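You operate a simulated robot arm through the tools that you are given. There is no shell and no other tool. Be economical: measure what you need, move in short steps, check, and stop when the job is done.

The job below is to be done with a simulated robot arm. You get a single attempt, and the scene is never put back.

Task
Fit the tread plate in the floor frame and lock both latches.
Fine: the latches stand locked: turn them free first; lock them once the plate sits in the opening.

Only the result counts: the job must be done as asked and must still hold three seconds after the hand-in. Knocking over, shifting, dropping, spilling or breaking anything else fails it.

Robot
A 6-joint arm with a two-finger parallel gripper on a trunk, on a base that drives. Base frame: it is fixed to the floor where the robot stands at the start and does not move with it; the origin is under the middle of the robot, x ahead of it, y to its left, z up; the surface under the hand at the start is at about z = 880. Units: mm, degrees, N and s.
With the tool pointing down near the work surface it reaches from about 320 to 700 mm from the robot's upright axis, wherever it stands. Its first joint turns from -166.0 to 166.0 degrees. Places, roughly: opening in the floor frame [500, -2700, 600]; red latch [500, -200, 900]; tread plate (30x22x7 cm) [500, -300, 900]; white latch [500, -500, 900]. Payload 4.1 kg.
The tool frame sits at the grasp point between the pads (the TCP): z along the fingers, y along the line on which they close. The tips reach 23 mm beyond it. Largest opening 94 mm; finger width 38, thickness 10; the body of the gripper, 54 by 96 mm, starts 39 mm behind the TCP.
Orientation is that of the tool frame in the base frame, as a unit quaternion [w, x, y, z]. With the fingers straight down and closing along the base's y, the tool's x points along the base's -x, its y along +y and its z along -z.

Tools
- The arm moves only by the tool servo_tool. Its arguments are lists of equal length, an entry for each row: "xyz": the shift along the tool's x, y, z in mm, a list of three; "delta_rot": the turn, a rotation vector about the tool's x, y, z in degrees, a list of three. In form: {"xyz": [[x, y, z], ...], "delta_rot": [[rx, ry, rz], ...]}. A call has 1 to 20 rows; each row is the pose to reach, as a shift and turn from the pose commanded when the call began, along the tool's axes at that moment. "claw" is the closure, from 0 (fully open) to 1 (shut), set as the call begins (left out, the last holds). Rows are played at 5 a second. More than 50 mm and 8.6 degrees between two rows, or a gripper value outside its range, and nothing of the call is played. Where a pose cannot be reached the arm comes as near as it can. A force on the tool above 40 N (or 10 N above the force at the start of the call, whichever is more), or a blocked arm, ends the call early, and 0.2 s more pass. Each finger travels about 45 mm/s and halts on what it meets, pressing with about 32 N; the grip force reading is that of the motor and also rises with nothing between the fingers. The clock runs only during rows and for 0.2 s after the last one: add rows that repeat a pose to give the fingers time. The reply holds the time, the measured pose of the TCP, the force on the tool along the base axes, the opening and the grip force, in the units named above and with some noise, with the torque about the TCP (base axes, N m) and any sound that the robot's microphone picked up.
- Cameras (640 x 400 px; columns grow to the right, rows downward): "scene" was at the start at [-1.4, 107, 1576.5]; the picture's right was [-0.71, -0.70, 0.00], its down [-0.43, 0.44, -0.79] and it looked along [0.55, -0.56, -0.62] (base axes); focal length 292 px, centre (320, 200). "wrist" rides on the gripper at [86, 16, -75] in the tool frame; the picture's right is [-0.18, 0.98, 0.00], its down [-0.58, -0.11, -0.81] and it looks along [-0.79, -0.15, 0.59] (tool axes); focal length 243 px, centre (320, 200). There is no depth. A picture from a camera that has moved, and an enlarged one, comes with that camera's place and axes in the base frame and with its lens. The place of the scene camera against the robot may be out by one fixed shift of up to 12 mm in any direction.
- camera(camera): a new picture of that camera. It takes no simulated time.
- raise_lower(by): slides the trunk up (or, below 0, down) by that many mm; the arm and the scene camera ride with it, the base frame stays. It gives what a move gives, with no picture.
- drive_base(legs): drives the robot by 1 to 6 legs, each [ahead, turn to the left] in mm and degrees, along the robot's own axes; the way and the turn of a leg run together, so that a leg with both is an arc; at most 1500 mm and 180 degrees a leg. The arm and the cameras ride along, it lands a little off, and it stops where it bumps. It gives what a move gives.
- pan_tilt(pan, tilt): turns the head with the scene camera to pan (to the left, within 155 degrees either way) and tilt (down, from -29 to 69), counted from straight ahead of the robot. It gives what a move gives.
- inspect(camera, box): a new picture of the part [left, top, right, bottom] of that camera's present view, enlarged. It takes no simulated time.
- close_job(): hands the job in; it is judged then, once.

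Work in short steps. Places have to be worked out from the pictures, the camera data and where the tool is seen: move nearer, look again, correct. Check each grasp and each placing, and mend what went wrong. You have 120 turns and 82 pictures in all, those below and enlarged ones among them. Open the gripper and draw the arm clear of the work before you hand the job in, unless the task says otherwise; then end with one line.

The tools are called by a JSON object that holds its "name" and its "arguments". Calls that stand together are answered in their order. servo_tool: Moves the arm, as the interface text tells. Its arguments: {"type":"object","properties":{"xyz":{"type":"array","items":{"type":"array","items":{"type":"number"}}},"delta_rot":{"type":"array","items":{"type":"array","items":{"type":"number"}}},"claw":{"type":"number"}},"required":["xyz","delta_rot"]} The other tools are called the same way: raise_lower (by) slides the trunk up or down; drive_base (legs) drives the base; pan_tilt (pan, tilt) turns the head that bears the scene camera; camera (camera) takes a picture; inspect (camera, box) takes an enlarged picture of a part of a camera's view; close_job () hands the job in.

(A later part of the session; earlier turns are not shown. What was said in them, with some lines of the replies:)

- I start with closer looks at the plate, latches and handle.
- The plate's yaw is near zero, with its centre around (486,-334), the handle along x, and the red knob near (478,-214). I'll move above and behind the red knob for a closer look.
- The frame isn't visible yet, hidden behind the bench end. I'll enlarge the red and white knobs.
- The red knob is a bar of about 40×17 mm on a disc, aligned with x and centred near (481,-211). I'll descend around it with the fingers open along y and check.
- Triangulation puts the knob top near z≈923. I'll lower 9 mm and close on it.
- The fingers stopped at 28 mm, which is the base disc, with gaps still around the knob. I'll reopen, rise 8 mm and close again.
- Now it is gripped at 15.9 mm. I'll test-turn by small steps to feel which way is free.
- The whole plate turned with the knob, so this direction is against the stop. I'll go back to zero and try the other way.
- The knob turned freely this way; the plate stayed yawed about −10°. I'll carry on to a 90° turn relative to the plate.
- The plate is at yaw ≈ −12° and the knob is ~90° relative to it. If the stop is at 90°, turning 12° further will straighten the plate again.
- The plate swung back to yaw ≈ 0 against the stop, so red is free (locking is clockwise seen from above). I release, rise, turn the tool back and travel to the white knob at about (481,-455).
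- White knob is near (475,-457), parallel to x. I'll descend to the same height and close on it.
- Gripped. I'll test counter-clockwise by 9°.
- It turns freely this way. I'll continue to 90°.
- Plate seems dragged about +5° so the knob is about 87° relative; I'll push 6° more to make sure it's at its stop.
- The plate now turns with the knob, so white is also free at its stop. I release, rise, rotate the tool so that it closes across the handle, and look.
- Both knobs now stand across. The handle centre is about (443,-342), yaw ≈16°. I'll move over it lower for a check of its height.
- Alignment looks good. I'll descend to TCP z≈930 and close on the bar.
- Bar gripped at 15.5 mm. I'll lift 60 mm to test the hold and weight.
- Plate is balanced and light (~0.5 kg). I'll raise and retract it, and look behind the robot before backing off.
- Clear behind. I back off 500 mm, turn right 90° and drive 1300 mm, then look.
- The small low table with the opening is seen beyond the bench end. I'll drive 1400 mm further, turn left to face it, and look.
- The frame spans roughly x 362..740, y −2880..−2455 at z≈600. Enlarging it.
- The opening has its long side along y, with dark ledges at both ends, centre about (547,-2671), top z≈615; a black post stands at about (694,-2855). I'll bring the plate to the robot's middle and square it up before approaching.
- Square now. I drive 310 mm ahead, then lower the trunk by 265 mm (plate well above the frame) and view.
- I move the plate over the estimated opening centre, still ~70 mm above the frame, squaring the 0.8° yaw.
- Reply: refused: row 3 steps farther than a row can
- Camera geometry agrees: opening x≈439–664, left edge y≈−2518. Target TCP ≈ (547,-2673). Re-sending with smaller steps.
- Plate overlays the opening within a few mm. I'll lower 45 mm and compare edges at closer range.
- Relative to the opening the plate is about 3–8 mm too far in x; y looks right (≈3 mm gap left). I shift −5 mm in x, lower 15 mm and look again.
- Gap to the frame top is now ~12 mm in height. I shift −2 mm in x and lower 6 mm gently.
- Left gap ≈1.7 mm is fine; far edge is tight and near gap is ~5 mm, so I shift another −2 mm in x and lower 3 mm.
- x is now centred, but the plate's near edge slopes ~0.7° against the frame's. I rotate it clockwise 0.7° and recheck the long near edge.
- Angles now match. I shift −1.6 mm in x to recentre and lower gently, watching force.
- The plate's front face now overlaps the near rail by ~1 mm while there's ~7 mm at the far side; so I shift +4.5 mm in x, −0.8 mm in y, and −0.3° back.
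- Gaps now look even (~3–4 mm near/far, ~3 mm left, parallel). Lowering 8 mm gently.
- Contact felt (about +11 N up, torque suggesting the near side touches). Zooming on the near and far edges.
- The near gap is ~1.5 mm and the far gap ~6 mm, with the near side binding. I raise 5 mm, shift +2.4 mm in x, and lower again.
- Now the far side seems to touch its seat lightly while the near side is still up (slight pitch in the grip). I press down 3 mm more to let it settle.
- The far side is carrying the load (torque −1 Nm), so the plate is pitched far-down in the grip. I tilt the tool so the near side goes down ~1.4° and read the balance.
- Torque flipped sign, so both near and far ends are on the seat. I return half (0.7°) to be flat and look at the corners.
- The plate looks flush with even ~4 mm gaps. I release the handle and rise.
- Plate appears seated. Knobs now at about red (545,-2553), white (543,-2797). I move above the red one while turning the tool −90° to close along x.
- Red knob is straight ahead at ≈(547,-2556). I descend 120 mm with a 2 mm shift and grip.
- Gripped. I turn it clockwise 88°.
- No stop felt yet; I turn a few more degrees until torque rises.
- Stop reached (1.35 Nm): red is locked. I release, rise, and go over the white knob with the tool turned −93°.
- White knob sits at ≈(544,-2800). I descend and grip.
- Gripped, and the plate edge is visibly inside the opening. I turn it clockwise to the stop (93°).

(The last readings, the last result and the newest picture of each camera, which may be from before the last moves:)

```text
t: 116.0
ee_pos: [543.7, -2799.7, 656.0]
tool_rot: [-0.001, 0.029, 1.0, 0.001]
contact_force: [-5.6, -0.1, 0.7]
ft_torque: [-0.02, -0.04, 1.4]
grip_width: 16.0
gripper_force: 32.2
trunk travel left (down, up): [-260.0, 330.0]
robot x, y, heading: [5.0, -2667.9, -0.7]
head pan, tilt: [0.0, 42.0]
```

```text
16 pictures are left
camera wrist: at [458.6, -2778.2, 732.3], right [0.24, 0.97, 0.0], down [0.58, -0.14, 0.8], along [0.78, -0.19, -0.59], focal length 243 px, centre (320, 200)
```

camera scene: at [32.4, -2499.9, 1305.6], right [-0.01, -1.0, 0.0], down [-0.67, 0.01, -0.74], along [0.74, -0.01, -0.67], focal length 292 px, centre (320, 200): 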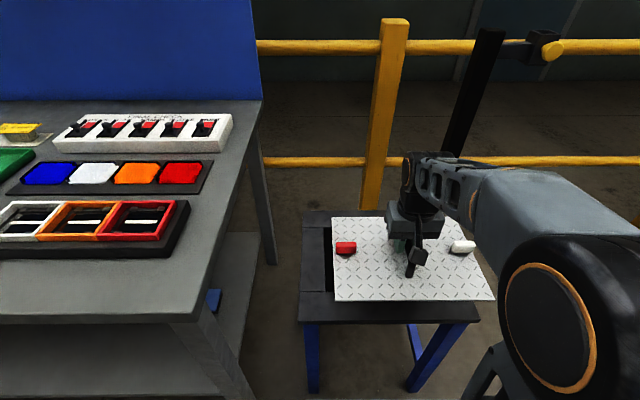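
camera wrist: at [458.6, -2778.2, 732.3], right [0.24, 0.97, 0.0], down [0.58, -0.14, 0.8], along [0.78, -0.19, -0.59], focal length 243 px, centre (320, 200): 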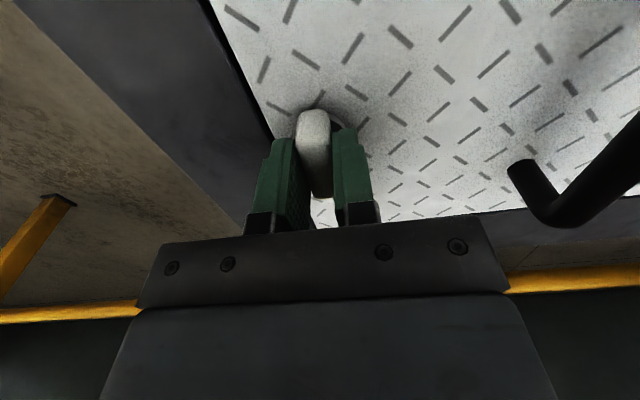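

White hits its stop at 1.4 Nm: locked. I release, rise and draw the arm back, then check the whole thing.

{"name": "servo_tool", "arguments": {"xyz": [[0, 0, 0], [0, 0, 0], [0, 0, 0], [0, 0, -40], [0, 0, -80], [0, 0, -120], [0, 0, -160], [0, 0, -200]], "delta_rot": [[0, 0, 0], [0, 0, 0], [0, 0, 0], [0, 0, 0], [0, 0, 0], [0, 0, 0], [0, 0, 0], [0, 0, 0]], "claw": 0.3}}

{"name": "servo_tool", "arguments": {"xyz": [[40, -20, -10], [80, -40, -20], [120, -60, -30], [160, -80, -40], [190, -110, -50], [190, -110, -50]], "delta_rot": [[0, 0, 0], [0, 0, 0], [0, 0, 0], [0, 0, 0], [0, 0, 0], [0, 0, 0]]}}

{"name": "inspect", "arguments": {"camera": "scene", "box": [290, 195, 490, 320]}}

{"name": "camera", "arguments": {"camera": "wrist"}}

```text
t: 117.8
ee_pos: [543.1, -2799.6, 858.0]
tool_rot: [-0.001, 0.029, 1.0, 0.0]
contact_force: [-0.7, 0.0, -0.2]
ft_torque: [-0.03, -0.01, -0.02]
grip_width: 66.0
gripper_force: 0.1
trunk travel left (down, up): [-260.0, 330.0]
robot x, y, heading: [7.5, -2669.7, -0.5]
head pan, tilt: [0.0, 42.0]
```

```text
t: 119.2
ee_pos: [349.0, -2899.5, 908.9]
tool_rot: [0.0, 0.03, 1.0, 0.0]
contact_force: [-0.4, -0.1, -0.4]
ft_torque: [-0.02, 0.0, -0.02]
grip_width: 65.8
gripper_force: 0.1
trunk travel left (down, up): [-260.0, 330.0]
robot x, y, heading: [7.2, -2670.0, -0.8]
head pan, tilt: [0.0, 42.0]
```

```text
3.20 times, centred on (390, 258) of scene
camera zoom: at [32.0, -2499.9, 1305.6], right [-0.01, -1.0, 0.0], down [-0.67, 0.01, -0.74], along [0.74, -0.01, -0.67], focal length 934 px, centre (96, 16)
```

zoom: 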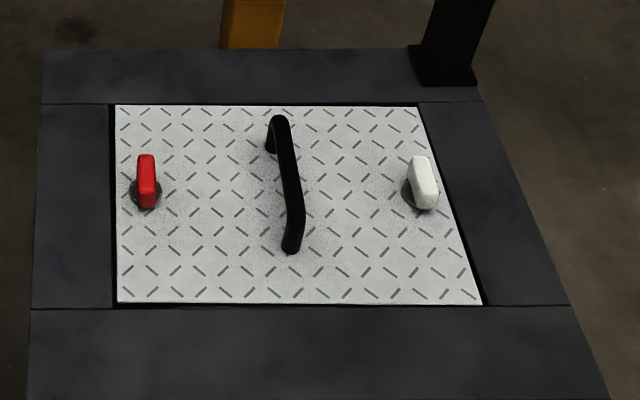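

```text
14 pictures are left
camera wrist: at [262.3, -2876.8, 983.8], right [0.24, 0.97, 0.0], down [0.57, -0.14, 0.81], along [0.78, -0.2, -0.59], focal length 243 px, centre (320, 200)
```

wrist: 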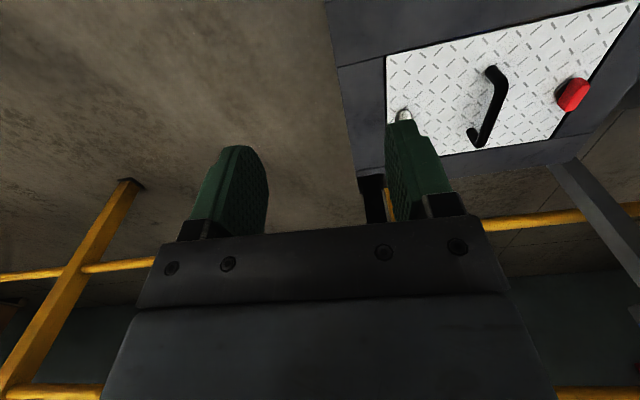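

The plate lies flush in the opening with gaps on all sides. Both knobs are along x against their stops, and the arm is clear with the gripper open, so I hand in.

{"name": "close_job", "arguments": {}}

```text
The job is handed in.
```

The tread plate sits flush in the floor frame opening, both latches are turned to their locked stops, and the job is handed in.
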